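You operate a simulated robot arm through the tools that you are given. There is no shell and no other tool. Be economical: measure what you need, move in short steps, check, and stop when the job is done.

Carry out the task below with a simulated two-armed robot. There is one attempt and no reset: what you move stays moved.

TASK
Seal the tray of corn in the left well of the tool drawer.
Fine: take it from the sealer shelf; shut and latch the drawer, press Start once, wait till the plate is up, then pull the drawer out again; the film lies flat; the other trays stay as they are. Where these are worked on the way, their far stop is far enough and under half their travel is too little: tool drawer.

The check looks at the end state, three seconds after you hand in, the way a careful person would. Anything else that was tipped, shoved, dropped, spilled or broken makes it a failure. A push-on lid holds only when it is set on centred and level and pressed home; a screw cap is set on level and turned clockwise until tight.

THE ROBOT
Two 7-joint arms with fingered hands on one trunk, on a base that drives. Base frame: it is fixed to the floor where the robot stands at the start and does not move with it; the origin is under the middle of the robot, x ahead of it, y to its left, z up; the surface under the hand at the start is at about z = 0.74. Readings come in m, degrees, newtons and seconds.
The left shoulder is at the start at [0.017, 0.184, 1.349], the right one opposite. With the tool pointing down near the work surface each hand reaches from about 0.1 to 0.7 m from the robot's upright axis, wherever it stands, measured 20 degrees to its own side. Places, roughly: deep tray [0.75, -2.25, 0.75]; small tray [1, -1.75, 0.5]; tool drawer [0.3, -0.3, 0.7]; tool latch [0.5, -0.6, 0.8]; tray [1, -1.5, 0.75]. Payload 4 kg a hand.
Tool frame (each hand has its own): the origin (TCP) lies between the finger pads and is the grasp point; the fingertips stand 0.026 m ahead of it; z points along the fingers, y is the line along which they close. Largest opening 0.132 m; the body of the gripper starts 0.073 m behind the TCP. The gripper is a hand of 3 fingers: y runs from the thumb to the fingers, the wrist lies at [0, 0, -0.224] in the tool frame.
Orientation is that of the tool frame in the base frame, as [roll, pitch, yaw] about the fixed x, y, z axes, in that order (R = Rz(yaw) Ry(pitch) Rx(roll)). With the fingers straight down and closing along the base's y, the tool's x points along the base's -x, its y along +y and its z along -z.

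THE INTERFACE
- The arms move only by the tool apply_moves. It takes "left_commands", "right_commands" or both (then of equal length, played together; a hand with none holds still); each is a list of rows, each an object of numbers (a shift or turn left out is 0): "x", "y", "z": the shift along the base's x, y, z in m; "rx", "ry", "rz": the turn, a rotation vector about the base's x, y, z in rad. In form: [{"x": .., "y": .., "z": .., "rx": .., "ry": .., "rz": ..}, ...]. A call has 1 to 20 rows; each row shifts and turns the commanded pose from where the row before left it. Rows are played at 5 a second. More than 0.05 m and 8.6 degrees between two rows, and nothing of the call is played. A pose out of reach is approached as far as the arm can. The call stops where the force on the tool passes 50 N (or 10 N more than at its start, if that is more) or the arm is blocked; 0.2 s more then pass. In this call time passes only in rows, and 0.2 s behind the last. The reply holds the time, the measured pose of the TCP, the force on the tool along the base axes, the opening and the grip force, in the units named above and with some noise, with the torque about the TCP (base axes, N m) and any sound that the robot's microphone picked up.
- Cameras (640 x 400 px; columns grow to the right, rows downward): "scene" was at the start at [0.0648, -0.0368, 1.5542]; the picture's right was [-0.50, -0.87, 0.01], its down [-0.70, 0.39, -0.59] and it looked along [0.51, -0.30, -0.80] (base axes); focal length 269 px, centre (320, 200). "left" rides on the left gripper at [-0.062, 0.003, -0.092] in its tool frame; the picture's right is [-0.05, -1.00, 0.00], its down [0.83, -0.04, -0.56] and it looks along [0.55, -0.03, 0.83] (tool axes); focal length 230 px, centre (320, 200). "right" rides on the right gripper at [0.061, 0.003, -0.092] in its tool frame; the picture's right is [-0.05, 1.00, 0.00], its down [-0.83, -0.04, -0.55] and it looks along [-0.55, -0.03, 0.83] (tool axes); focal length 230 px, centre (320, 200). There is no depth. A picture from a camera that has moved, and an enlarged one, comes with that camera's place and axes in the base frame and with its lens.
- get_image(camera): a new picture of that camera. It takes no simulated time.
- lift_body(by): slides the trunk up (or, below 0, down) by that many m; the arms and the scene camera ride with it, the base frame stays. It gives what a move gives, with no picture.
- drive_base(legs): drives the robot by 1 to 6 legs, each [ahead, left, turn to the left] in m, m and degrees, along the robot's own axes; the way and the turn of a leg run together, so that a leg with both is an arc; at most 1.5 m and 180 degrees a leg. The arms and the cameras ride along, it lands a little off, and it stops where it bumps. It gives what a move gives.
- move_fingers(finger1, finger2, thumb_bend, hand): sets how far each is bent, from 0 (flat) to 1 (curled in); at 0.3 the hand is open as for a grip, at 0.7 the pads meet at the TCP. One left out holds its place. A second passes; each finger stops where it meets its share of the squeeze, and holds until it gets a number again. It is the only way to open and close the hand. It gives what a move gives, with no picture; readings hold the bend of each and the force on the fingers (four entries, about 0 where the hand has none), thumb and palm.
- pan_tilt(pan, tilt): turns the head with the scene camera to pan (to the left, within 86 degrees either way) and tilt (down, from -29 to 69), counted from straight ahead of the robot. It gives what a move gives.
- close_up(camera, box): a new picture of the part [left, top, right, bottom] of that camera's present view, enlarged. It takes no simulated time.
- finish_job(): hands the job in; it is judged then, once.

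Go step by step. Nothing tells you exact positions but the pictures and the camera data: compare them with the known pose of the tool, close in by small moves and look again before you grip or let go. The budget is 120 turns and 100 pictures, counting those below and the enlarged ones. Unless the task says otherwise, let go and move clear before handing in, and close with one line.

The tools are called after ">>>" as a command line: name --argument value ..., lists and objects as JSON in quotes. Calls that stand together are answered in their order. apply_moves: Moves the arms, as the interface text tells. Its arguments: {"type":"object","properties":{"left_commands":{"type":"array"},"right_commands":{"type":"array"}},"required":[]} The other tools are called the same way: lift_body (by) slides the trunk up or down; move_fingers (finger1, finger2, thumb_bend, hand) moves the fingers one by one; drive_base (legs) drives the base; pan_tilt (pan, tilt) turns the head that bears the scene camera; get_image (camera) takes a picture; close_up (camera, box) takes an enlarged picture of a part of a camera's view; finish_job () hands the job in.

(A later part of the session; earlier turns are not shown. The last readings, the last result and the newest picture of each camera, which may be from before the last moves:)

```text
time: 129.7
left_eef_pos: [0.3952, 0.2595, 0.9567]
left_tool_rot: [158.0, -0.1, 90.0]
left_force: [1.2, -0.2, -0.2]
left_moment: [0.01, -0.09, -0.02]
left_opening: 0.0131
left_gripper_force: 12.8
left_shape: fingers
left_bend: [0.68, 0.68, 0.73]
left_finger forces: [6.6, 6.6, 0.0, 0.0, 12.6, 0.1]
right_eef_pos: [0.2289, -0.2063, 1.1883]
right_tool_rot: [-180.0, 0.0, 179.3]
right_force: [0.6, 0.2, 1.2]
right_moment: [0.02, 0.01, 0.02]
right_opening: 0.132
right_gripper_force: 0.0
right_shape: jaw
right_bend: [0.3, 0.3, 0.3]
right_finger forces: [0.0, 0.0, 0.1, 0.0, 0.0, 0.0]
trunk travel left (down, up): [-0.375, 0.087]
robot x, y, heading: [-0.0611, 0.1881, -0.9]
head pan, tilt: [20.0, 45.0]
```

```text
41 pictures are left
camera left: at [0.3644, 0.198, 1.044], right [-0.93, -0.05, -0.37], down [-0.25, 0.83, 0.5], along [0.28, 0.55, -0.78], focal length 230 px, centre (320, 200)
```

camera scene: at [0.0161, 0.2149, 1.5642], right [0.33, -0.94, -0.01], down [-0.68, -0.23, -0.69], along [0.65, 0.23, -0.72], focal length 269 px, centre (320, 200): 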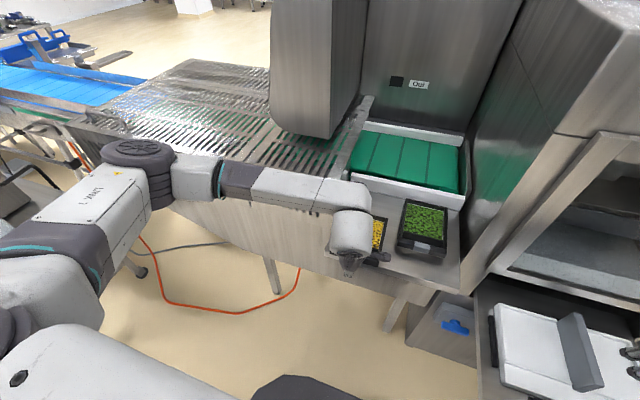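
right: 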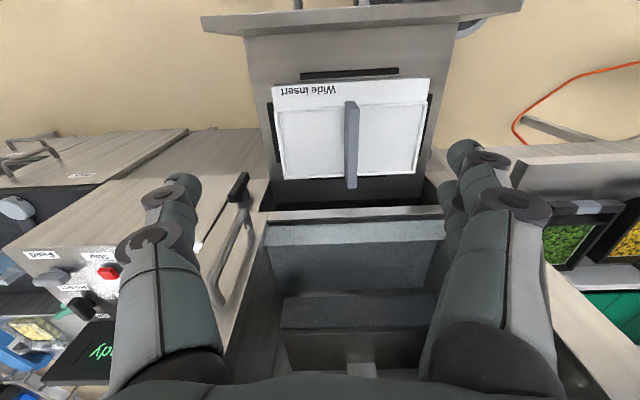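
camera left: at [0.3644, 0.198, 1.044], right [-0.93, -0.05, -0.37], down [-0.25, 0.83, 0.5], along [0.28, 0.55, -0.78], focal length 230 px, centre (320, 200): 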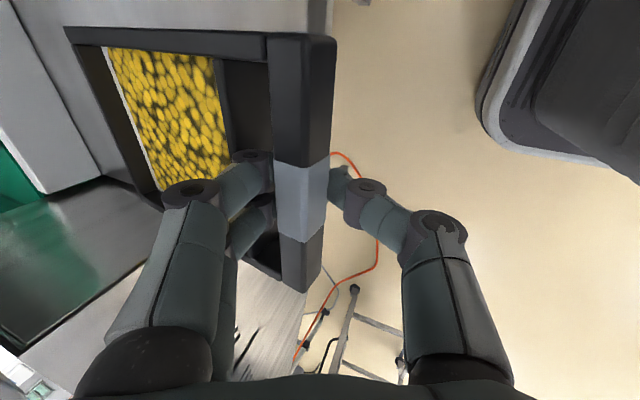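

The bar rises with the hand. I lift further to see whether the far end stays level.

>>> apply_moves --left_commands '[{"z": 0.012}, {"z": 0.015}, {"z": 0.015}]'

>>> get_image --camera "left"

>>> close_up --camera "scene" --box '[310, 180, 470, 290]'

```text
time: 130.5
left_eef_pos: [0.3954, 0.2592, 0.9981]
left_tool_rot: [158.1, -0.1, 90.0]
left_force: [0.6, -1.1, -3.0]
left_moment: [0.0, 0.08, 0.02]
left_opening: 0.0003
left_gripper_force: 4.4
left_shape: fingers
left_bend: [0.71, 0.71, 0.77]
left_finger forces: [1.9, 1.7, 0.0, 0.0, 5.1, 0.1]
right_eef_pos: [0.2301, -0.2044, 1.1876]
right_tool_rot: [180.0, 0.0, 179.3]
right_force: [0.2, -0.2, 0.5]
right_moment: [-0.01, 0.0, -0.02]
right_opening: 0.1317
right_gripper_force: 0.0
right_shape: jaw
right_bend: [0.3, 0.3, 0.3]
right_finger forces: [0.1, 0.1, 0.1, 0.0, 0.1, 0.1]
trunk travel left (down, up): [-0.375, 0.087]
robot x, y, heading: [-0.0611, 0.1909, -1.0]
head pan, tilt: [20.0, 45.0]
```

```text
40 pictures are left
camera left: at [0.3638, 0.1974, 1.0858], right [-0.93, -0.05, -0.37], down [-0.25, 0.83, 0.5], along [0.28, 0.55, -0.78], focal length 230 px, centre (320, 200)
```

left: 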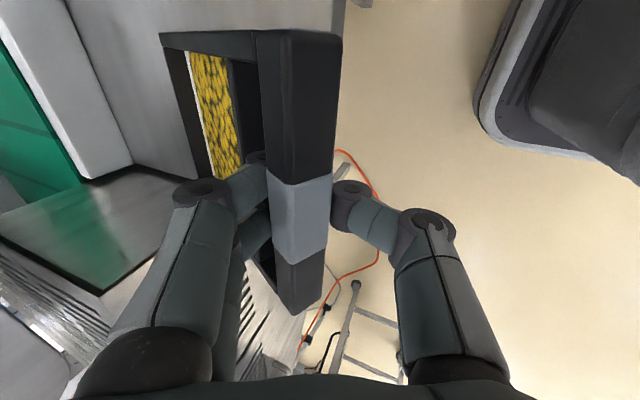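

```text
3.64 times, centred on (390, 235) of scene
camera zoom: at [0.0161, 0.2149, 1.5642], right [0.33, -0.94, -0.01], down [-0.68, -0.23, -0.69], along [0.65, 0.23, -0.72], focal length 977 px, centre (66, 73)
```

zoom: 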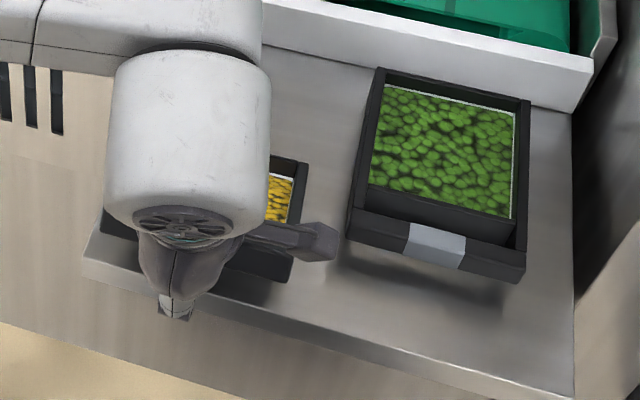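

The bar pivoted in the weak pinch and the far end drooped. I lower it back down at once and will regrip deeper and harder.

>>> apply_moves --left_commands '[{"z": -0.012}, {"z": -0.012}, {"z": -0.012}, {"z": -0.012}, {"z": -0.01}, {"z": -0.005}]'

>>> move_fingers --hand "left" --finger1 0.58 --finger2 0.58 --thumb_bend 0.58

>>> close_up --camera "left" --box '[60, 20, 440, 260]'

```text
time: 131.9
left_eef_pos: [0.3961, 0.2608, 0.9342]
left_tool_rot: [158.0, 0.0, 90.0]
left_force: [0.5, 0.5, -0.1]
left_moment: [-0.02, -0.02, 0.0]
left_opening: 0.0002
left_gripper_force: 0.2
left_shape: fingers
left_bend: [0.71, 0.71, 0.78]
left_finger forces: [0.3, 0.2, 0.1, 0.0, 0.8, 0.0]
right_eef_pos: [0.2289, -0.2056, 1.1889]
right_tool_rot: [180.0, 0.1, 179.3]
right_force: [0.3, -0.4, -0.1]
right_moment: [-0.01, 0.04, 0.01]
right_opening: 0.1319
right_gripper_force: 0.1
right_shape: jaw
right_bend: [0.3, 0.3, 0.3]
right_finger forces: [0.1, 0.1, 0.0, 0.1, 0.1, 0.0]
trunk travel left (down, up): [-0.375, 0.087]
robot x, y, heading: [-0.063, 0.1873, -1.0]
head pan, tilt: [20.0, 45.0]
```

```text
time: 132.9
left_eef_pos: [0.3958, 0.26, 0.9353]
left_tool_rot: [158.0, 0.0, 90.0]
left_force: [0.1, 0.5, 0.2]
left_moment: [0.0, 0.02, 0.0]
left_opening: 0.0435
left_gripper_force: 0.3
left_shape: fingers
left_bend: [0.57, 0.57, 0.57]
left_finger forces: [0.2, 0.2, 0.0, 0.1, 0.0, 0.0]
right_eef_pos: [0.2285, -0.2053, 1.1888]
right_tool_rot: [180.0, 0.0, 179.3]
right_force: [-0.1, -0.9, 1.0]
right_moment: [0.02, 0.0, -0.05]
right_opening: 0.132
right_gripper_force: 0.0
right_shape: jaw
right_bend: [0.3, 0.3, 0.3]
right_finger forces: [0.1, 0.0, 0.1, 0.1, 0.0, 0.0]
trunk travel left (down, up): [-0.375, 0.087]
robot x, y, heading: [-0.0605, 0.1869, -0.8]
head pan, tilt: [20.0, 45.0]
```

```text
1.67 times, centred on (250, 140) of left
camera zoom: at [0.3642, 0.1981, 1.0232], right [-0.93, -0.05, -0.37], down [-0.25, 0.83, 0.5], along [0.28, 0.55, -0.78], focal length 384 px, centre (437, 300)
```

zoom: 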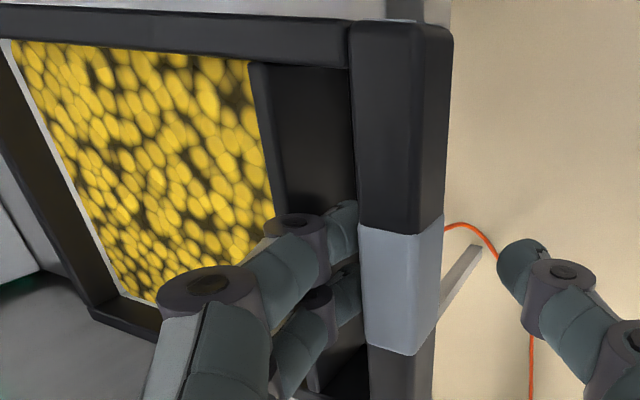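

The tray is back level with corn intact. I go 12 mm deeper and pinch firmly.

>>> apply_moves --left_commands '[{"z": -0.006}, {"z": -0.006}]'

>>> move_fingers --hand "left" --finger1 0.66 --finger2 0.66 --thumb_bend 0.68

>>> move_fingers --hand "left" --finger1 0.85 --finger2 0.85 --thumb_bend 0.9

>>> close_up --camera "left" --box '[60, 20, 440, 260]'

```text
time: 133.5
left_eef_pos: [0.3946, 0.2597, 0.9232]
left_tool_rot: [158.1, 0.0, 90.0]
left_force: [-2.0, 0.2, 0.0]
left_moment: [-0.02, -0.05, 0.0]
left_opening: 0.0435
left_gripper_force: 0.8
left_shape: fingers
left_bend: [0.57, 0.57, 0.57]
left_finger forces: [0.5, 0.5, 0.0, 0.0, 0.0, 0.0]
right_eef_pos: [0.2296, -0.2061, 1.1875]
right_tool_rot: [179.9, 0.0, 179.3]
right_force: [-0.4, -0.2, 0.2]
right_moment: [-0.02, 0.0, -0.02]
right_opening: 0.1318
right_gripper_force: 0.1
right_shape: jaw
right_bend: [0.3, 0.3, 0.3]
right_finger forces: [0.0, 0.0, 0.0, 0.1, 0.0, 0.0]
trunk travel left (down, up): [-0.375, 0.087]
robot x, y, heading: [-0.0583, 0.1861, -0.6]
head pan, tilt: [20.0, 45.0]
```

```text
time: 134.5
left_eef_pos: [0.3954, 0.2609, 0.923]
left_tool_rot: [158.0, 0.0, 90.0]
left_force: [0.6, -0.2, 0.2]
left_moment: [0.0, 0.03, -0.01]
left_opening: 0.0145
left_gripper_force: 0.3
left_shape: fingers
left_bend: [0.66, 0.66, 0.68]
left_finger forces: [0.2, 0.1, 0.1, 0.0, 0.0, 0.0]
right_eef_pos: [0.2286, -0.2058, 1.1874]
right_tool_rot: [179.9, 0.0, 179.4]
right_force: [-0.6, 0.6, -0.3]
right_moment: [-0.02, -0.01, 0.02]
right_opening: 0.1319
right_gripper_force: 0.1
right_shape: jaw
right_bend: [0.3, 0.3, 0.3]
right_finger forces: [0.1, 0.0, 0.0, 0.1, 0.0, 0.1]
trunk travel left (down, up): [-0.375, 0.087]
robot x, y, heading: [-0.058, 0.1862, -0.5]
head pan, tilt: [20.0, 45.0]
```

```text
time: 135.5
left_eef_pos: [0.3953, 0.2585, 0.9228]
left_tool_rot: [157.9, -0.1, 90.0]
left_force: [0.2, -0.1, -0.4]
left_moment: [0.03, -0.12, -0.04]
left_opening: 0.0
left_gripper_force: 2.2
left_shape: fingers
left_bend: [0.79, 0.79, 0.82]
left_finger forces: [2.0, 2.2, 0.0, 0.1, 0.2, 0.1]
right_eef_pos: [0.2294, -0.2053, 1.1875]
right_tool_rot: [-180.0, 0.0, 179.3]
right_force: [0.3, -1.5, -0.6]
right_moment: [-0.03, -0.02, 0.01]
right_opening: 0.1317
right_gripper_force: 0.1
right_shape: jaw
right_bend: [0.3, 0.3, 0.3]
right_finger forces: [0.0, 0.0, 0.0, 0.1, 0.0, 0.0]
trunk travel left (down, up): [-0.375, 0.087]
robot x, y, heading: [-0.0605, 0.1904, -1.1]
head pan, tilt: [20.0, 45.0]
```

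```text
1.67 times, centred on (250, 140) of left
camera zoom: at [0.3643, 0.198, 1.0111], right [-0.93, -0.05, -0.37], down [-0.25, 0.83, 0.5], along [0.28, 0.55, -0.78], focal length 384 px, centre (437, 300)
```

zoom: 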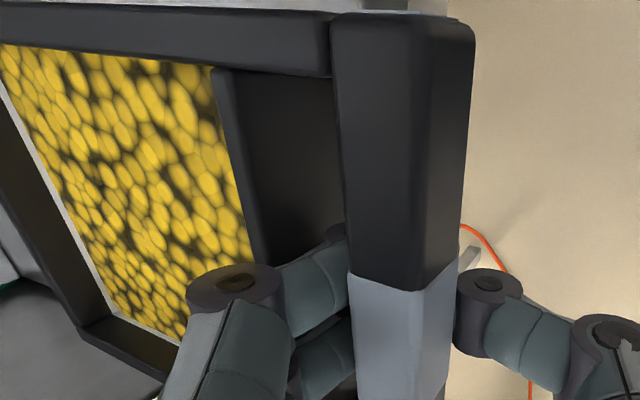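

Too deep: the tips meet under the bar. I open, rise 7 mm, and pinch with the pads on the bar's faces, then tighten harder than before.

>>> move_fingers --hand "left" --finger1 0.58 --finger2 0.58 --thumb_bend 0.58

>>> apply_moves --left_commands '[{"z": 0.004}, {"z": 0.0035}]'

>>> move_fingers --hand "left" --finger1 0.65 --finger2 0.65 --thumb_bend 0.68

>>> move_fingers --hand "left" --finger1 0.78 --finger2 0.78 --thumb_bend 0.9

>>> close_up --camera "left" --box '[60, 20, 440, 260]'

```text
time: 136.5
left_eef_pos: [0.3954, 0.2599, 0.9229]
left_tool_rot: [158.0, -0.1, 90.0]
left_force: [-1.3, 0.0, 0.5]
left_moment: [0.01, 0.04, 0.0]
left_opening: 0.0435
left_gripper_force: 0.6
left_shape: fingers
left_bend: [0.57, 0.57, 0.57]
left_finger forces: [0.5, 0.5, 0.0, 0.0, 0.0, 0.1]
right_eef_pos: [0.2291, -0.205, 1.187]
right_tool_rot: [-180.0, 0.0, 179.3]
right_force: [-0.2, -0.7, -0.5]
right_moment: [-0.03, -0.03, -0.02]
right_opening: 0.1319
right_gripper_force: 0.1
right_shape: jaw
right_bend: [0.3, 0.3, 0.3]
right_finger forces: [0.0, 0.1, 0.1, 0.0, 0.1, 0.0]
trunk travel left (down, up): [-0.375, 0.087]
robot x, y, heading: [-0.0611, 0.1927, -0.9]
head pan, tilt: [20.0, 45.0]
```

```text
time: 137.1
left_eef_pos: [0.3955, 0.2595, 0.9308]
left_tool_rot: [157.9, 0.1, 90.0]
left_force: [-0.9, 0.2, 0.3]
left_moment: [0.0, 0.03, 0.01]
left_opening: 0.0435
left_gripper_force: 0.4
left_shape: fingers
left_bend: [0.57, 0.57, 0.57]
left_finger forces: [0.3, 0.2, 0.0, 0.0, 0.0, 0.1]
right_eef_pos: [0.229, -0.2047, 1.1882]
right_tool_rot: [180.0, 0.1, 179.3]
right_force: [-0.2, 0.0, 0.4]
right_moment: [0.01, 0.01, 0.01]
right_opening: 0.1319
right_gripper_force: 0.0
right_shape: jaw
right_bend: [0.3, 0.3, 0.3]
right_finger forces: [0.0, 0.0, 0.0, 0.0, 0.1, 0.0]
trunk travel left (down, up): [-0.375, 0.087]
robot x, y, heading: [-0.061, 0.1904, -0.9]
head pan, tilt: [20.0, 45.0]
```

```text
time: 138.1
left_eef_pos: [0.3959, 0.2595, 0.9313]
left_tool_rot: [158.0, 0.0, 89.9]
left_force: [2.4, 0.0, 2.1]
left_moment: [-0.02, -0.1, 0.0]
left_opening: 0.0178
left_gripper_force: 2.8
left_shape: fingers
left_bend: [0.64, 0.64, 0.68]
left_finger forces: [2.6, 2.6, 0.0, 0.0, 0.0, 0.0]
right_eef_pos: [0.2289, -0.204, 1.1892]
right_tool_rot: [-179.9, 0.1, 179.2]
right_force: [-0.4, -0.5, 0.2]
right_moment: [-0.03, -0.03, -0.01]
right_opening: 0.1317
right_gripper_force: 0.1
right_shape: jaw
right_bend: [0.3, 0.3, 0.3]
right_finger forces: [0.0, 0.1, 0.0, 0.0, 0.0, 0.0]
trunk travel left (down, up): [-0.375, 0.087]
robot x, y, heading: [-0.0586, 0.1892, -0.7]
head pan, tilt: [20.0, 45.0]
```

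```text
time: 139.1
left_eef_pos: [0.3956, 0.2593, 0.9308]
left_tool_rot: [158.0, 0.0, 90.0]
left_force: [-0.1, 0.2, -1.3]
left_moment: [0.0, 0.0, 0.0]
left_opening: 0.0001
left_gripper_force: 0.6
left_shape: fingers
left_bend: [0.76, 0.76, 0.83]
left_finger forces: [0.1, 0.0, 0.1, 0.1, 1.1, 0.0]
right_eef_pos: [0.2286, -0.2056, 1.1876]
right_tool_rot: [-180.0, 0.0, 179.4]
right_force: [0.2, 0.1, -0.1]
right_moment: [0.01, 0.01, 0.01]
right_opening: 0.1317
right_gripper_force: 0.1
right_shape: jaw
right_bend: [0.3, 0.3, 0.3]
right_finger forces: [0.0, 0.0, 0.0, 0.0, 0.0, 0.1]
trunk travel left (down, up): [-0.375, 0.087]
robot x, y, heading: [-0.0616, 0.1846, -0.7]
head pan, tilt: [20.0, 45.0]
```

```text
1.67 times, centred on (250, 140) of left
camera zoom: at [0.3641, 0.198, 1.0184], right [-0.93, -0.05, -0.37], down [-0.25, 0.83, 0.5], along [0.28, 0.55, -0.78], focal length 384 px, centre (437, 300)
```

zoom: 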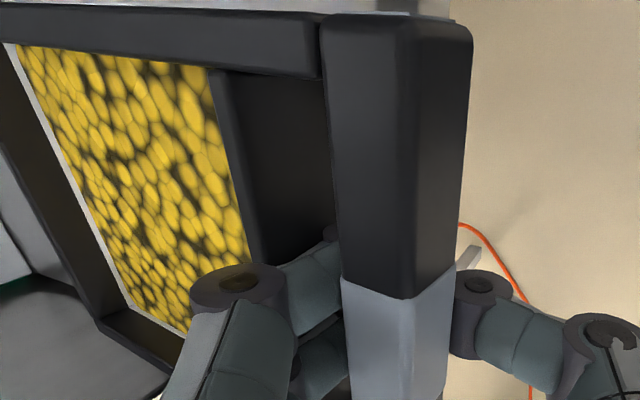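

The thumb keeps slipping under because of the lean. I reduce the lean to ~10°, raise, and pinch again stepwise.

>>> move_fingers --hand "left" --finger1 0.57 --finger2 0.57 --thumb_bend 0.55

>>> apply_moves --left_commands '[{"z": 0.005, "x": 0.002, "ry": 0.1}, {"z": 0.003, "x": 0.002, "ry": 0.1}]'

>>> move_fingers --hand "left" --finger1 0.66 --finger2 0.66 --thumb_bend 0.68

>>> move_fingers --hand "left" --finger1 0.72 --finger2 0.72 --thumb_bend 0.77

>>> close_up --camera "left" --box '[60, 20, 440, 260]'

```text
time: 140.1
left_eef_pos: [0.3957, 0.2609, 0.9316]
left_tool_rot: [158.1, 0.0, 90.1]
left_force: [-1.2, 0.5, 1.3]
left_moment: [-0.02, -0.03, 0.02]
left_opening: 0.0485
left_gripper_force: 0.4
left_shape: fingers
left_bend: [0.56, 0.56, 0.55]
left_finger forces: [0.3, 0.4, 0.0, 0.0, 0.0, 0.1]
right_eef_pos: [0.2282, -0.2057, 1.1871]
right_tool_rot: [179.9, -0.1, 179.3]
right_force: [0.0, 0.4, 0.5]
right_moment: [0.02, 0.03, 0.01]
right_opening: 0.1319
right_gripper_force: 0.1
right_shape: jaw
right_bend: [0.3, 0.3, 0.3]
right_finger forces: [0.1, 0.1, 0.0, 0.0, 0.0, 0.1]
trunk travel left (down, up): [-0.375, 0.087]
robot x, y, heading: [-0.0601, 0.1837, -1.0]
head pan, tilt: [20.0, 45.0]
```

```text
time: 140.7
left_eef_pos: [0.4004, 0.2597, 0.9385]
left_tool_rot: [169.5, 0.0, 90.0]
left_force: [-0.3, 0.3, 0.7]
left_moment: [0.01, -0.06, 0.01]
left_opening: 0.0499
left_gripper_force: 2.1
left_shape: fingers
left_bend: [0.56, 0.56, 0.55]
left_finger forces: [2.2, 2.3, 0.0, 0.1, 0.0, 0.0]
right_eef_pos: [0.2297, -0.2053, 1.1879]
right_tool_rot: [-180.0, 0.0, 179.2]
right_force: [0.3, 0.5, -0.1]
right_moment: [0.0, 0.01, 0.01]
right_opening: 0.1319
right_gripper_force: 0.1
right_shape: jaw
right_bend: [0.3, 0.3, 0.3]
right_finger forces: [0.1, 0.0, 0.0, 0.1, 0.1, 0.0]
trunk travel left (down, up): [-0.375, 0.087]
robot x, y, heading: [-0.0605, 0.191, -0.8]
head pan, tilt: [20.0, 45.0]
```

```text
time: 141.7
left_eef_pos: [0.3996, 0.2594, 0.9392]
left_tool_rot: [169.4, 0.1, 90.0]
left_force: [3.1, -0.6, 6.2]
left_moment: [-0.01, -0.59, -0.09]
left_opening: 0.0229
left_gripper_force: 15.9
left_shape: fingers
left_bend: [0.6, 0.6, 0.68]
left_finger forces: [15.4, 15.4, 0.0, 0.1, 0.0, 0.1]
right_eef_pos: [0.2296, -0.2069, 1.1883]
right_tool_rot: [180.0, -0.1, 179.2]
right_force: [-0.2, -0.1, -1.1]
right_moment: [0.02, 0.0, 0.02]
right_opening: 0.1319
right_gripper_force: 0.1
right_shape: jaw
right_bend: [0.3, 0.3, 0.3]
right_finger forces: [0.0, 0.1, 0.1, 0.0, 0.0, 0.1]
trunk travel left (down, up): [-0.375, 0.087]
robot x, y, heading: [-0.0619, 0.1881, -0.9]
head pan, tilt: [20.0, 45.0]
```

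```text
time: 142.7
left_eef_pos: [0.4014, 0.2606, 0.9382]
left_tool_rot: [169.5, 0.0, 90.0]
left_force: [2.3, -0.1, 3.1]
left_moment: [-0.06, -0.54, -0.04]
left_opening: 0.0168
left_gripper_force: 25.4
left_shape: fingers
left_bend: [0.61, 0.61, 0.73]
left_finger forces: [21.3, 21.2, 0.0, 0.1, 8.5, 0.0]
right_eef_pos: [0.2286, -0.2054, 1.1881]
right_tool_rot: [-180.0, -0.1, 179.3]
right_force: [-0.8, -0.2, -0.2]
right_moment: [-0.02, -0.01, 0.03]
right_opening: 0.132
right_gripper_force: 0.1
right_shape: jaw
right_bend: [0.3, 0.3, 0.3]
right_finger forces: [0.0, 0.0, 0.0, 0.0, 0.0, 0.0]
trunk travel left (down, up): [-0.375, 0.087]
robot x, y, heading: [-0.0593, 0.1891, -0.8]
head pan, tilt: [20.0, 45.0]
```

```text
1.67 times, centred on (250, 140) of left
camera zoom: at [0.3864, 0.1978, 1.0307], right [-0.98, -0.05, -0.18], down [-0.14, 0.83, 0.54], along [0.12, 0.55, -0.82], focal length 384 px, centre (437, 300)
```

zoom: 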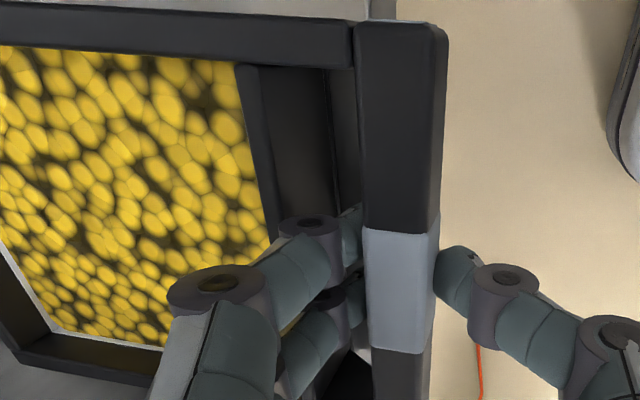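

The fingers now wedge firmly in the gap. I add thumb force, then lift slightly and check.

>>> move_fingers --hand "left" --thumb_bend 0.88

>>> apply_moves --left_commands '[{"z": 0.006}, {"z": 0.008}, {"z": 0.008}, {"z": 0.008}]'

>>> close_up --camera "left" --box '[60, 20, 440, 260]'

```text
time: 143.7
left_eef_pos: [0.3995, 0.2598, 0.939]
left_tool_rot: [169.5, 0.0, 90.0]
left_force: [-1.9, 0.6, 2.1]
left_moment: [0.01, -0.57, 0.0]
left_opening: 0.0167
left_gripper_force: 27.7
left_shape: fingers
left_bend: [0.6, 0.6, 0.75]
left_finger forces: [18.7, 18.6, 0.0, 0.1, 17.4, 0.1]
right_eef_pos: [0.2286, -0.2052, 1.1888]
right_tool_rot: [180.0, 0.1, 179.3]
right_force: [-0.3, 0.8, -0.7]
right_moment: [-0.03, -0.02, -0.01]
right_opening: 0.1318
right_gripper_force: 0.1
right_shape: jaw
right_bend: [0.3, 0.3, 0.3]
right_finger forces: [0.0, 0.0, 0.1, 0.1, 0.0, 0.0]
trunk travel left (down, up): [-0.375, 0.087]
robot x, y, heading: [-0.0588, 0.188, -0.9]
head pan, tilt: [20.0, 45.0]
```

```text
time: 144.7
left_eef_pos: [0.3994, 0.2602, 0.969]
left_tool_rot: [169.5, -0.1, 90.0]
left_force: [0.9, 0.2, 0.2]
left_moment: [0.03, -0.14, 0.01]
left_opening: 0.0165
left_gripper_force: 20.9
left_shape: fingers
left_bend: [0.6, 0.6, 0.78]
left_finger forces: [10.4, 10.5, 0.0, 0.1, 20.1, 0.1]
right_eef_pos: [0.2289, -0.2055, 1.1881]
right_tool_rot: [-180.0, 0.0, 179.4]
right_force: [-0.5, -0.1, 0.5]
right_moment: [-0.03, 0.0, -0.01]
right_opening: 0.1319
right_gripper_force: 0.1
right_shape: jaw
right_bend: [0.3, 0.3, 0.3]
right_finger forces: [0.0, 0.0, 0.1, 0.0, 0.0, 0.0]
trunk travel left (down, up): [-0.375, 0.087]
robot x, y, heading: [-0.0606, 0.1861, -0.8]
head pan, tilt: [20.0, 45.0]
```

```text
1.67 times, centred on (250, 140) of left
camera zoom: at [0.3863, 0.1982, 1.0612], right [-0.98, -0.05, -0.18], down [-0.14, 0.83, 0.54], along [0.12, 0.55, -0.82], focal length 384 px, centre (437, 300)
```

zoom: 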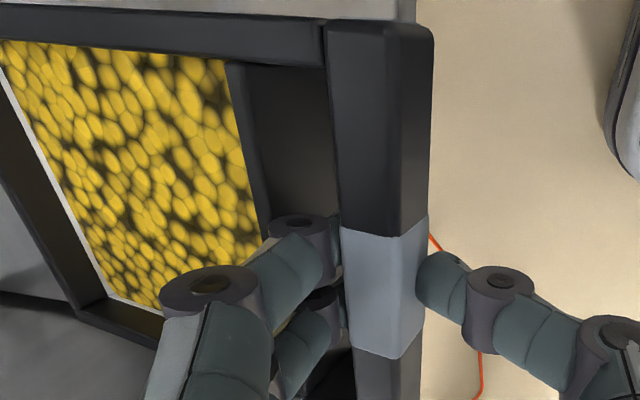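

It gives elastically rather than slipping (opening steady). I pitch the hand back to raise the far end and see whether it holds the weight.

>>> apply_moves --left_commands '[{"ry": -0.1}, {"ry": -0.1}, {"ry": -0.1}, {"ry": -0.08}]'

>>> close_up --camera "left" --box '[60, 20, 440, 260]'

>>> close_up --camera "scene" --box '[310, 180, 470, 290]'

```text
time: 145.7
left_eef_pos: [0.3994, 0.259, 0.9687]
left_tool_rot: [147.7, 0.0, 89.9]
left_force: [-0.7, 0.2, -3.4]
left_moment: [-0.01, 0.29, 0.02]
left_opening: 0.0163
left_gripper_force: 28.1
left_shape: fingers
left_bend: [0.6, 0.6, 0.82]
left_finger forces: [14.1, 13.6, 0.1, 0.1, 27.3, 0.0]
right_eef_pos: [0.2288, -0.2051, 1.1879]
right_tool_rot: [180.0, 0.0, 179.3]
right_force: [-0.8, -0.2, 0.5]
right_moment: [0.01, -0.03, -0.02]
right_opening: 0.1317
right_gripper_force: 0.1
right_shape: jaw
right_bend: [0.3, 0.3, 0.3]
right_finger forces: [0.1, 0.0, 0.0, 0.0, 0.0, 0.1]
trunk travel left (down, up): [-0.375, 0.087]
robot x, y, heading: [-0.0613, 0.1861, -0.9]
head pan, tilt: [20.0, 45.0]
```

```text
1.67 times, centred on (250, 140) of left
camera zoom: at [0.3533, 0.1981, 1.0492], right [-0.84, -0.05, -0.53], down [-0.33, 0.83, 0.45], along [0.42, 0.55, -0.72], focal length 384 px, centre (437, 300)
```

zoom: 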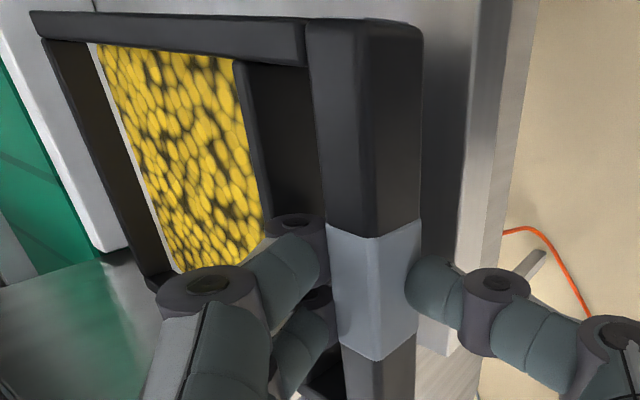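

```text
3.64 times, centred on (390, 235) of scene
camera zoom: at [0.0158, 0.2149, 1.5642], right [0.33, -0.94, -0.01], down [-0.68, -0.23, -0.69], along [0.65, 0.23, -0.72], focal length 977 px, centre (66, 73)
```

zoom: 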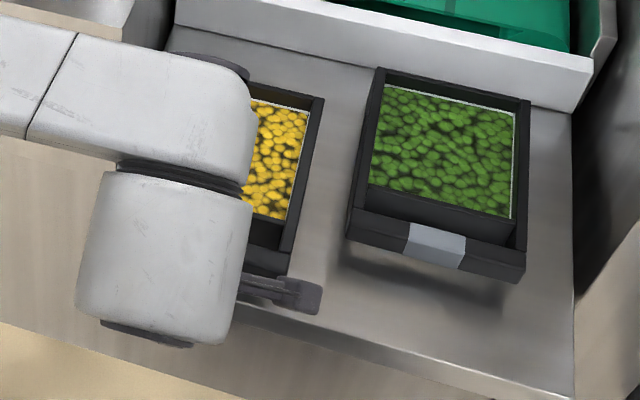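

Weight 3.4 N and moment 0.29 N·m: the tray hangs fully in the hand. I lift more and check the level.

>>> apply_moves --left_commands '[{"z": 0.015}, {"z": 0.015}, {"z": 0.02}, {"z": 0.02}]'

>>> get_image --camera "scene"

>>> get_image --camera "left"

```text
time: 146.7
left_eef_pos: [0.3985, 0.2592, 1.0381]
left_tool_rot: [147.7, -0.1, 89.9]
left_force: [0.8, 0.2, -1.7]
left_moment: [0.0, 0.29, -0.01]
left_opening: 0.0164
left_gripper_force: 27.5
left_shape: fingers
left_bend: [0.6, 0.6, 0.82]
left_finger forces: [13.8, 13.8, 0.0, 0.1, 27.3, 0.1]
right_eef_pos: [0.2288, -0.205, 1.1883]
right_tool_rot: [-180.0, 0.0, 179.3]
right_force: [-0.7, 0.2, -0.2]
right_moment: [-0.04, -0.02, 0.0]
right_opening: 0.1319
right_gripper_force: 0.1
right_shape: jaw
right_bend: [0.3, 0.3, 0.3]
right_finger forces: [0.1, 0.0, 0.0, 0.0, 0.1, 0.0]
trunk travel left (down, up): [-0.375, 0.087]
robot x, y, heading: [-0.0646, 0.1868, -0.7]
head pan, tilt: [20.0, 45.0]
```

```text
31 pictures are left
camera scene: at [0.0159, 0.2149, 1.5642], right [0.33, -0.94, -0.01], down [-0.68, -0.23, -0.69], along [0.65, 0.23, -0.72], focal length 269 px, centre (320, 200)
```

scene: 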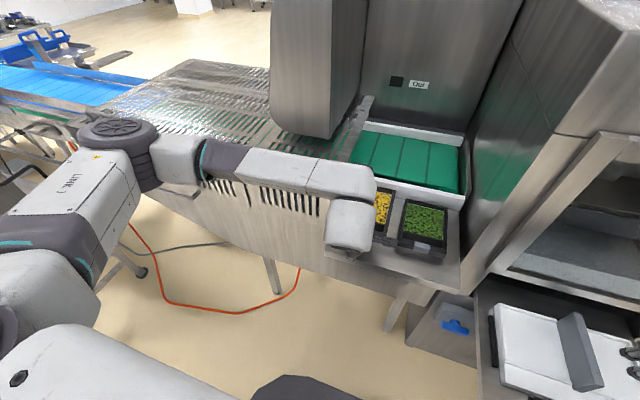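

```text
30 pictures are left
camera left: at [0.3527, 0.1976, 1.1193], right [-0.84, -0.05, -0.53], down [-0.33, 0.83, 0.45], along [0.42, 0.55, -0.72], focal length 230 px, centre (320, 200)
```

left: 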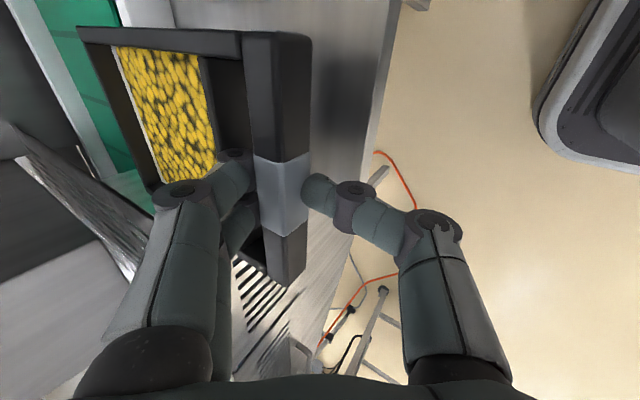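

The tray is firmly held and level. Insert recess (left) I put at x 0.341–0.493, y −0.183…−0.323, z≈0.77. I back off, drive right to the drawer, and check.

>>> drive_base --legs '[[-0.22, 0, 0], [0, -0.5, 0]]'

>>> pan_tilt --pan 5 --tilt 45

>>> get_image --camera "scene"

```text
time: 151.0
left_eef_pos: [0.1707, -0.2371, 1.0388]
left_tool_rot: [147.7, -0.1, 90.0]
left_force: [-0.3, 0.0, -2.9]
left_moment: [0.0, 0.29, 0.01]
left_opening: 0.0164
left_gripper_force: 27.9
left_shape: fingers
left_bend: [0.6, 0.6, 0.82]
left_finger forces: [13.9, 13.9, 0.1, 0.1, 27.5, 0.1]
right_eef_pos: [0.0004, -0.7028, 1.1895]
right_tool_rot: [-179.9, 0.0, 179.2]
right_force: [-0.5, 0.9, 0.0]
right_moment: [-0.01, 0.03, 0.02]
right_opening: 0.1319
right_gripper_force: 0.0
right_shape: jaw
right_bend: [0.3, 0.3, 0.3]
right_finger forces: [0.1, 0.1, 0.1, 0.0, 0.1, 0.1]
trunk travel left (down, up): [-0.375, 0.087]
robot x, y, heading: [-0.2913, -0.3096, -1.2]
head pan, tilt: [20.0, 45.0]
```

```text
time: 151.7
left_eef_pos: [0.1699, -0.2388, 1.0383]
left_tool_rot: [147.8, -0.1, 90.0]
left_force: [0.0, -0.4, -2.0]
left_moment: [0.02, 0.28, -0.02]
left_opening: 0.0165
left_gripper_force: 27.8
left_shape: fingers
left_bend: [0.6, 0.6, 0.82]
left_finger forces: [13.9, 14.0, 0.0, 0.1, 27.5, 0.0]
right_eef_pos: [0.0003, -0.703, 1.1879]
right_tool_rot: [180.0, 0.0, 179.3]
right_force: [0.0, -0.6, 0.8]
right_moment: [0.01, 0.01, 0.0]
right_opening: 0.1319
right_gripper_force: 0.0
right_shape: jaw
right_bend: [0.3, 0.3, 0.3]
right_finger forces: [0.0, 0.0, 0.0, 0.0, 0.1, 0.0]
trunk travel left (down, up): [-0.375, 0.087]
robot x, y, heading: [-0.2851, -0.3085, -0.7]
head pan, tilt: [5.0, 45.0]
```

```text
29 pictures are left
camera scene: at [-0.2081, -0.3036, 1.5641], right [0.07, -1.0, 0.0], down [-0.72, -0.05, -0.69], along [0.69, 0.05, -0.72], focal length 269 px, centre (320, 200)
```

scene: 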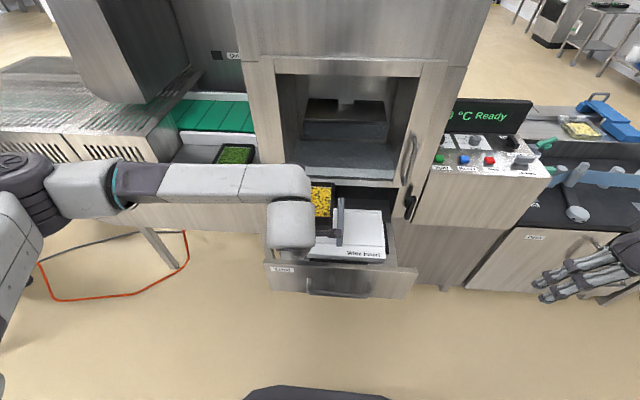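

I drive forward 0.1 m with the tray high above the insert, then use the wrist camera to align.

>>> drive_base --legs '[[0.1, -0.015, 0.7]]'

>>> get_image --camera "left"

>>> get_image --camera "scene"

```text
time: 152.9
left_eef_pos: [0.2666, -0.2475, 1.0386]
left_tool_rot: [147.7, 0.0, 90.7]
left_force: [0.3, 0.0, -3.1]
left_moment: [0.02, 0.29, 0.0]
left_opening: 0.0164
left_gripper_force: 27.4
left_shape: fingers
left_bend: [0.6, 0.6, 0.82]
left_finger forces: [14.1, 14.0, 0.0, 0.0, 27.5, 0.0]
right_eef_pos: [0.1032, -0.7143, 1.1888]
right_tool_rot: [180.0, 0.0, 179.9]
right_force: [0.7, 0.2, 0.0]
right_moment: [0.02, -0.03, -0.04]
right_opening: 0.132
right_gripper_force: 0.1
right_shape: jaw
right_bend: [0.3, 0.3, 0.3]
right_finger forces: [0.0, 0.0, 0.0, 0.0, 0.0, 0.0]
trunk travel left (down, up): [-0.375, 0.087]
robot x, y, heading: [-0.1949, -0.322, 0.1]
head pan, tilt: [5.0, 45.0]
```

```text
28 pictures are left
camera left: at [0.2214, -0.3102, 1.1196], right [-0.84, -0.06, -0.53], down [-0.34, 0.83, 0.45], along [0.41, 0.56, -0.72], focal length 230 px, centre (320, 200)
```

left: 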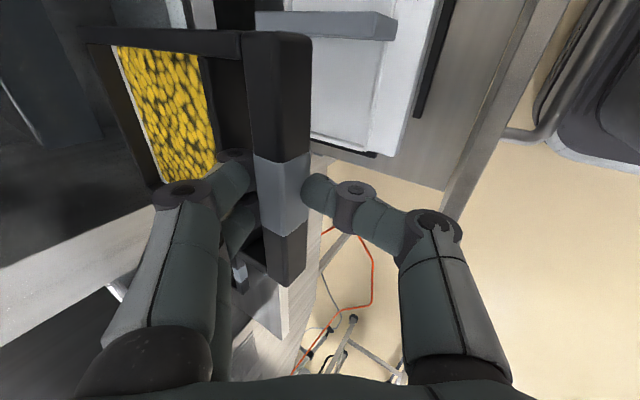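

```text
27 pictures are left
camera scene: at [-0.1115, -0.3174, 1.5643], right [0.09, -1.0, 0.0], down [-0.72, -0.06, -0.69], along [0.69, 0.06, -0.72], focal length 269 px, centre (320, 200)
```

scene: 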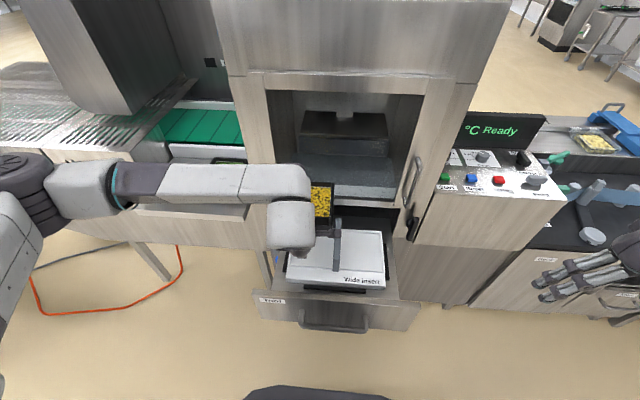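

>>> close_up --camera "left" --box '[230, 0, 450, 190]'

>>> close_up --camera "scene" --box '[250, 170, 430, 310]'

```text
2.11 times, centred on (340, 95) of left
camera zoom: at [0.2214, -0.3102, 1.1196], right [-0.84, -0.06, -0.53], down [-0.34, 0.83, 0.45], along [0.41, 0.56, -0.72], focal length 484 px, centre (278, 421)
```

zoom: 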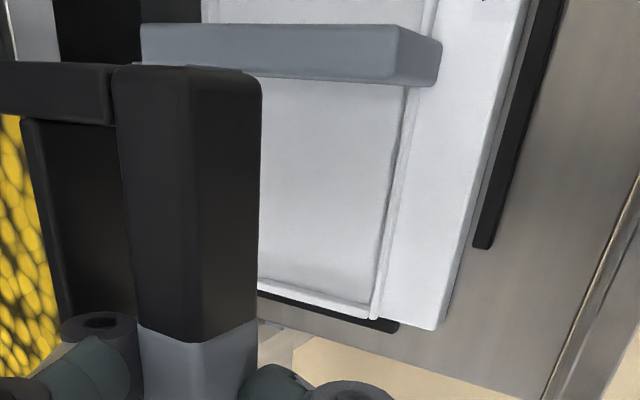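

```text
2.86 times, centred on (340, 240) of scene
camera zoom: at [-0.1115, -0.3174, 1.5643], right [0.09, -1.0, 0.0], down [-0.72, -0.06, -0.69], along [0.69, 0.06, -0.72], focal length 768 px, centre (263, 86)
```

zoom: 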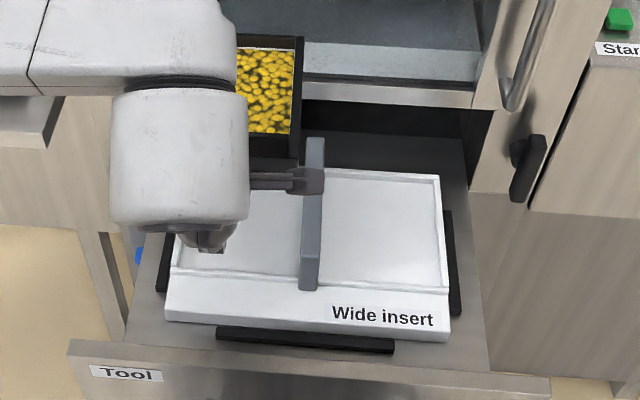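

Recess left: inner front edge x≈0.346, y from −0.177 to −0.318 (handle face). I correct yaw, centre the tray and lower to just above the handle's side, then look.

>>> apply_moves --left_commands '[{"x": 0.01, "z": -0.03, "rz": -0.012}, {"x": 0.01, "y": -0.001, "z": -0.03}, {"x": 0.011, "z": -0.03}, {"z": -0.03}, {"z": -0.03}, {"z": -0.02}]'

>>> close_up --camera "left" --box '[60, 0, 400, 200]'

>>> close_up --camera "scene" --box '[250, 190, 400, 300]'

```text
time: 154.3
left_eef_pos: [0.2989, -0.2496, 0.8682]
left_tool_rot: [147.8, 0.0, 90.0]
left_force: [-0.3, 0.1, -3.2]
left_moment: [-0.03, 0.3, 0.0]
left_opening: 0.0162
left_gripper_force: 27.8
left_shape: fingers
left_bend: [0.6, 0.6, 0.82]
left_finger forces: [14.2, 14.2, 0.0, 0.1, 27.6, 0.0]
right_eef_pos: [0.1046, -0.7148, 1.1875]
right_tool_rot: [179.8, -0.1, 179.9]
right_force: [0.5, -0.5, 1.0]
right_moment: [-0.03, 0.0, 0.0]
right_opening: 0.132
right_gripper_force: 0.1
right_shape: jaw
right_bend: [0.3, 0.3, 0.3]
right_finger forces: [0.0, 0.0, 0.1, 0.1, 0.0, 0.1]
trunk travel left (down, up): [-0.375, 0.087]
robot x, y, heading: [-0.1891, -0.3234, 0.1]
head pan, tilt: [5.0, 45.0]
```

```text
1.88 times, centred on (230, 100) of left
camera zoom: at [0.2532, -0.3109, 0.9485], right [-0.84, -0.05, -0.53], down [-0.33, 0.83, 0.45], along [0.42, 0.55, -0.72], focal length 433 px, centre (489, 388)
```

zoom: 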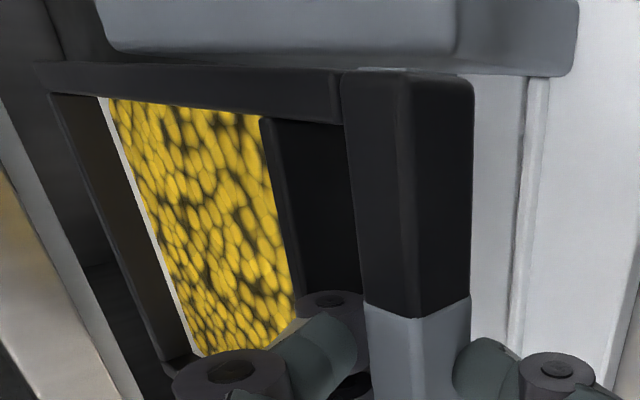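

```text
3.64 times, centred on (325, 245) of scene
camera zoom: at [-0.1087, -0.3177, 1.564], right [0.09, -1.0, 0.0], down [-0.72, -0.06, -0.69], along [0.69, 0.06, -0.72], focal length 977 px, centre (302, 36)
```

zoom: 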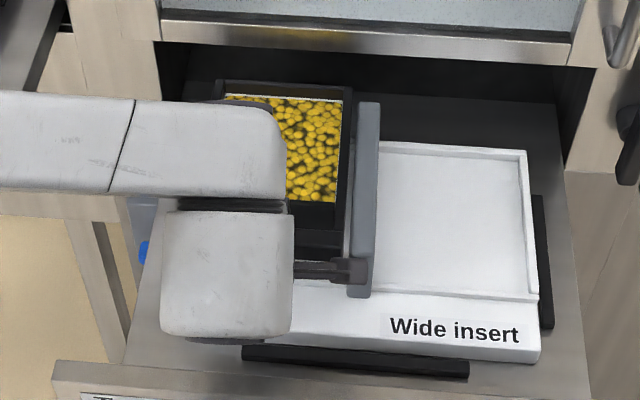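

Both cameras agree the tray is ~6 mm too far back; sideways it fits beside the handle. I correct and lower most of the way.

>>> apply_moves --left_commands '[{"x": -0.006, "y": -0.001, "z": -0.01}, {"z": -0.015}, {"z": -0.012}, {"z": -0.008}]'

>>> close_up --camera "scene" --box '[250, 190, 400, 300]'

>>> get_image --camera "left"

```text
time: 155.3
left_eef_pos: [0.2931, -0.2497, 0.8235]
left_tool_rot: [147.9, 0.0, 90.0]
left_force: [-0.2, 0.1, -2.3]
left_moment: [0.0, 0.31, -0.01]
left_opening: 0.0167
left_gripper_force: 27.8
left_shape: fingers
left_bend: [0.6, 0.6, 0.82]
left_finger forces: [14.3, 14.1, 0.0, 0.0, 27.6, 0.1]
right_eef_pos: [0.1037, -0.7143, 1.1882]
right_tool_rot: [180.0, 0.1, 179.9]
right_force: [-0.1, 0.3, 0.2]
right_moment: [0.03, 0.0, 0.0]
right_opening: 0.1319
right_gripper_force: 0.1
right_shape: jaw
right_bend: [0.3, 0.3, 0.3]
right_finger forces: [0.0, 0.0, 0.0, 0.0, 0.0, 0.0]
trunk travel left (down, up): [-0.375, 0.087]
robot x, y, heading: [-0.1921, -0.3255, 0.1]
head pan, tilt: [5.0, 45.0]
```

```text
3.64 times, centred on (325, 245) of scene
camera zoom: at [-0.1094, -0.3177, 1.5641], right [0.09, -1.0, 0.0], down [-0.72, -0.06, -0.69], along [0.69, 0.06, -0.72], focal length 977 px, centre (302, 36)
```

zoom: 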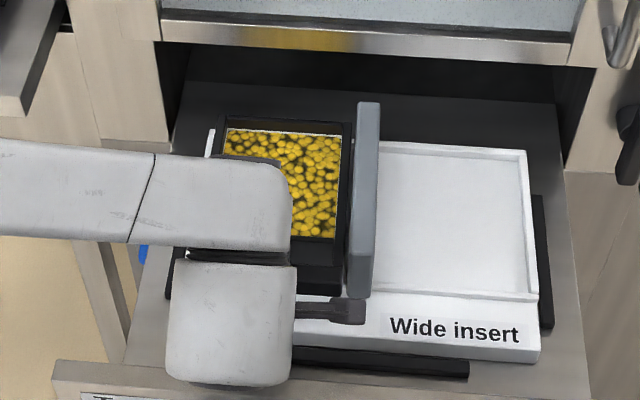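

```text
21 pictures are left
camera left: at [0.2464, -0.3116, 0.9041], right [-0.84, -0.05, -0.53], down [-0.33, 0.83, 0.45], along [0.42, 0.55, -0.72], focal length 230 px, centre (320, 200)
```

left: 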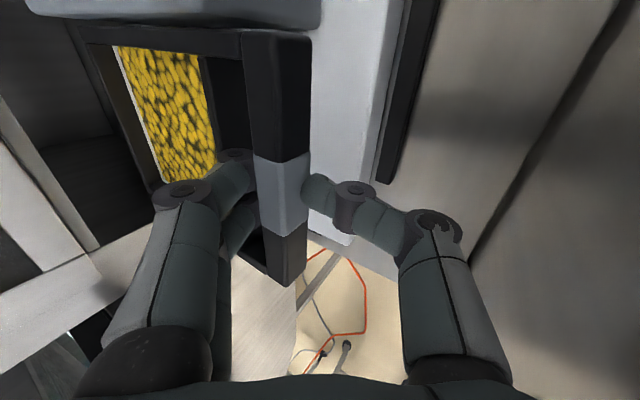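

Cross-checking both cameras: the tray's far end hangs ~4–5° low and the tray is ~1 cm too near. I level it, shift forward, and then lower slowly until contact.

>>> apply_moves --left_commands '[{"x": 0.006, "y": 0.002, "ry": -0.04}, {"x": 0.0055, "ry": -0.04}, {"z": -0.008}, {"z": -0.006}]'

>>> get_image --camera "left"

>>> close_up --camera "scene" --box '[250, 190, 400, 300]'

```text
time: 156.3
left_eef_pos: [0.3066, -0.2488, 0.8109]
left_tool_rot: [143.0, 0.1, 90.0]
left_force: [2.8, 0.3, 7.7]
left_moment: [-0.08, 1.39, -0.12]
left_opening: 0.0166
left_gripper_force: 31.9
left_shape: fingers
left_bend: [0.6, 0.6, 0.82]
left_finger forces: [14.1, 14.1, 0.0, 0.1, 27.6, 8.9]
right_eef_pos: [0.1039, -0.7143, 1.1886]
right_tool_rot: [-180.0, 0.0, 179.9]
right_force: [0.0, 0.1, 0.1]
right_moment: [-0.03, 0.05, -0.02]
right_opening: 0.1318
right_gripper_force: 0.2
right_shape: jaw
right_bend: [0.3, 0.3, 0.3]
right_finger forces: [0.0, 0.0, 0.0, 0.1, 0.1, 0.0]
trunk travel left (down, up): [-0.375, 0.087]
robot x, y, heading: [-0.1855, -0.3251, -0.3]
head pan, tilt: [5.0, 45.0]
```

```text
20 pictures are left
camera left: at [0.2529, -0.3101, 0.8876], right [-0.8, -0.05, -0.6], down [-0.37, 0.83, 0.42], along [0.48, 0.55, -0.68], focal length 230 px, centre (320, 200)
```

left: 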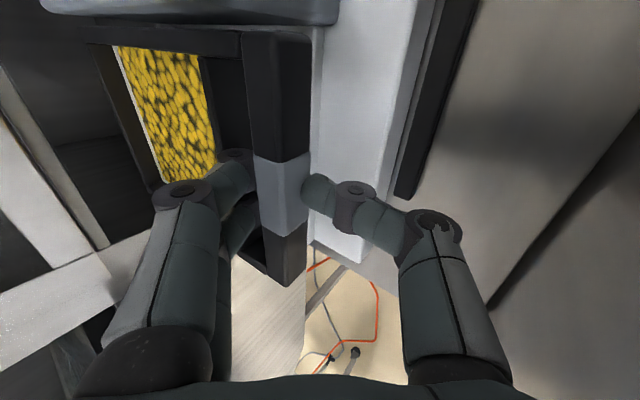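

```text
3.64 times, centred on (325, 245) of scene
camera zoom: at [-0.1102, -0.3175, 1.5643], right [0.09, -1.0, 0.0], down [-0.72, -0.06, -0.69], along [0.69, 0.06, -0.72], focal length 977 px, centre (302, 36)
```

zoom: 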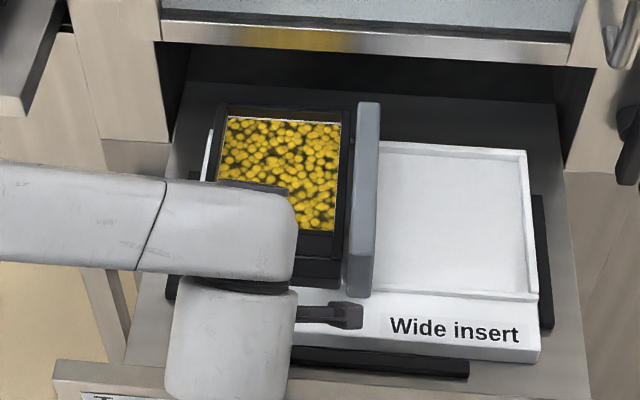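

Contact came from the palm edge on the drawer's front panel, not the tray. I raise, reduce the hand lean (tray's far end dips into the rear of the recess first), and then lower the bar.

>>> apply_moves --left_commands '[{"z": 0.012}, {"z": 0.01, "ry": 0.0875}, {"z": 0.01, "ry": 0.0875}, {"z": 0.008, "ry": 0.0875}, {"z": 0.008, "ry": 0.0875}]'

>>> close_up --camera "scene" --box '[250, 190, 400, 300]'

```text
time: 157.5
left_eef_pos: [0.3042, -0.2477, 0.8585]
left_tool_rot: [163.3, 0.0, 89.9]
left_force: [0.0, -0.7, -2.1]
left_moment: [0.02, 0.27, 0.02]
left_opening: 0.0163
left_gripper_force: 27.2
left_shape: fingers
left_bend: [0.6, 0.6, 0.82]
left_finger forces: [14.0, 14.0, 0.0, 0.1, 26.6, 0.0]
right_eef_pos: [0.1042, -0.7146, 1.1879]
right_tool_rot: [-179.9, 0.0, -180.0]
right_force: [-0.6, 0.1, 0.0]
right_moment: [-0.03, 0.0, 0.01]
right_opening: 0.1321
right_gripper_force: 0.1
right_shape: jaw
right_bend: [0.3, 0.3, 0.3]
right_finger forces: [0.0, 0.1, 0.0, 0.1, 0.0, 0.1]
trunk travel left (down, up): [-0.375, 0.087]
robot x, y, heading: [-0.1895, -0.323, -0.3]
head pan, tilt: [5.0, 45.0]
```

```text
3.64 times, centred on (325, 245) of scene
camera zoom: at [-0.1093, -0.3176, 1.5641], right [0.09, -1.0, 0.0], down [-0.72, -0.06, -0.69], along [0.69, 0.06, -0.72], focal length 977 px, centre (302, 36)
```

zoom: 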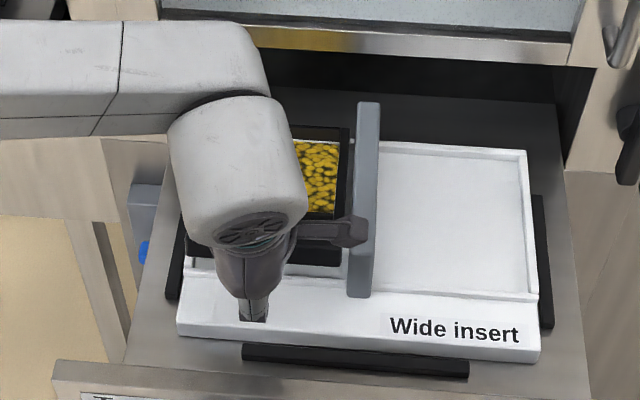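

>>> apply_moves --left_commands '[{"z": -0.006}, {"z": -0.006}, {"z": -0.006}, {"z": -0.006}]'

```text
time: 158.5
left_eef_pos: [0.3054, -0.2483, 0.8334]
left_tool_rot: [163.1, 0.0, 89.9]
left_force: [-1.0, 0.4, 0.8]
left_moment: [0.01, -0.15, 0.02]
left_opening: 0.0165
left_gripper_force: 19.5
left_shape: fingers
left_bend: [0.6, 0.6, 0.81]
left_finger forces: [9.9, 9.9, 0.0, 0.1, 20.3, 0.0]
right_eef_pos: [0.1036, -0.7144, 1.1875]
right_tool_rot: [180.0, 0.0, 179.9]
right_force: [-0.1, 0.2, 0.0]
right_moment: [0.0, 0.0, 0.02]
right_opening: 0.132
right_gripper_force: 0.2
right_shape: jaw
right_bend: [0.3, 0.3, 0.3]
right_finger forces: [0.1, 0.1, 0.1, 0.1, 0.0, 0.0]
trunk travel left (down, up): [-0.375, 0.087]
robot x, y, heading: [-0.1915, -0.3247, 0.1]
head pan, tilt: [5.0, 45.0]
```

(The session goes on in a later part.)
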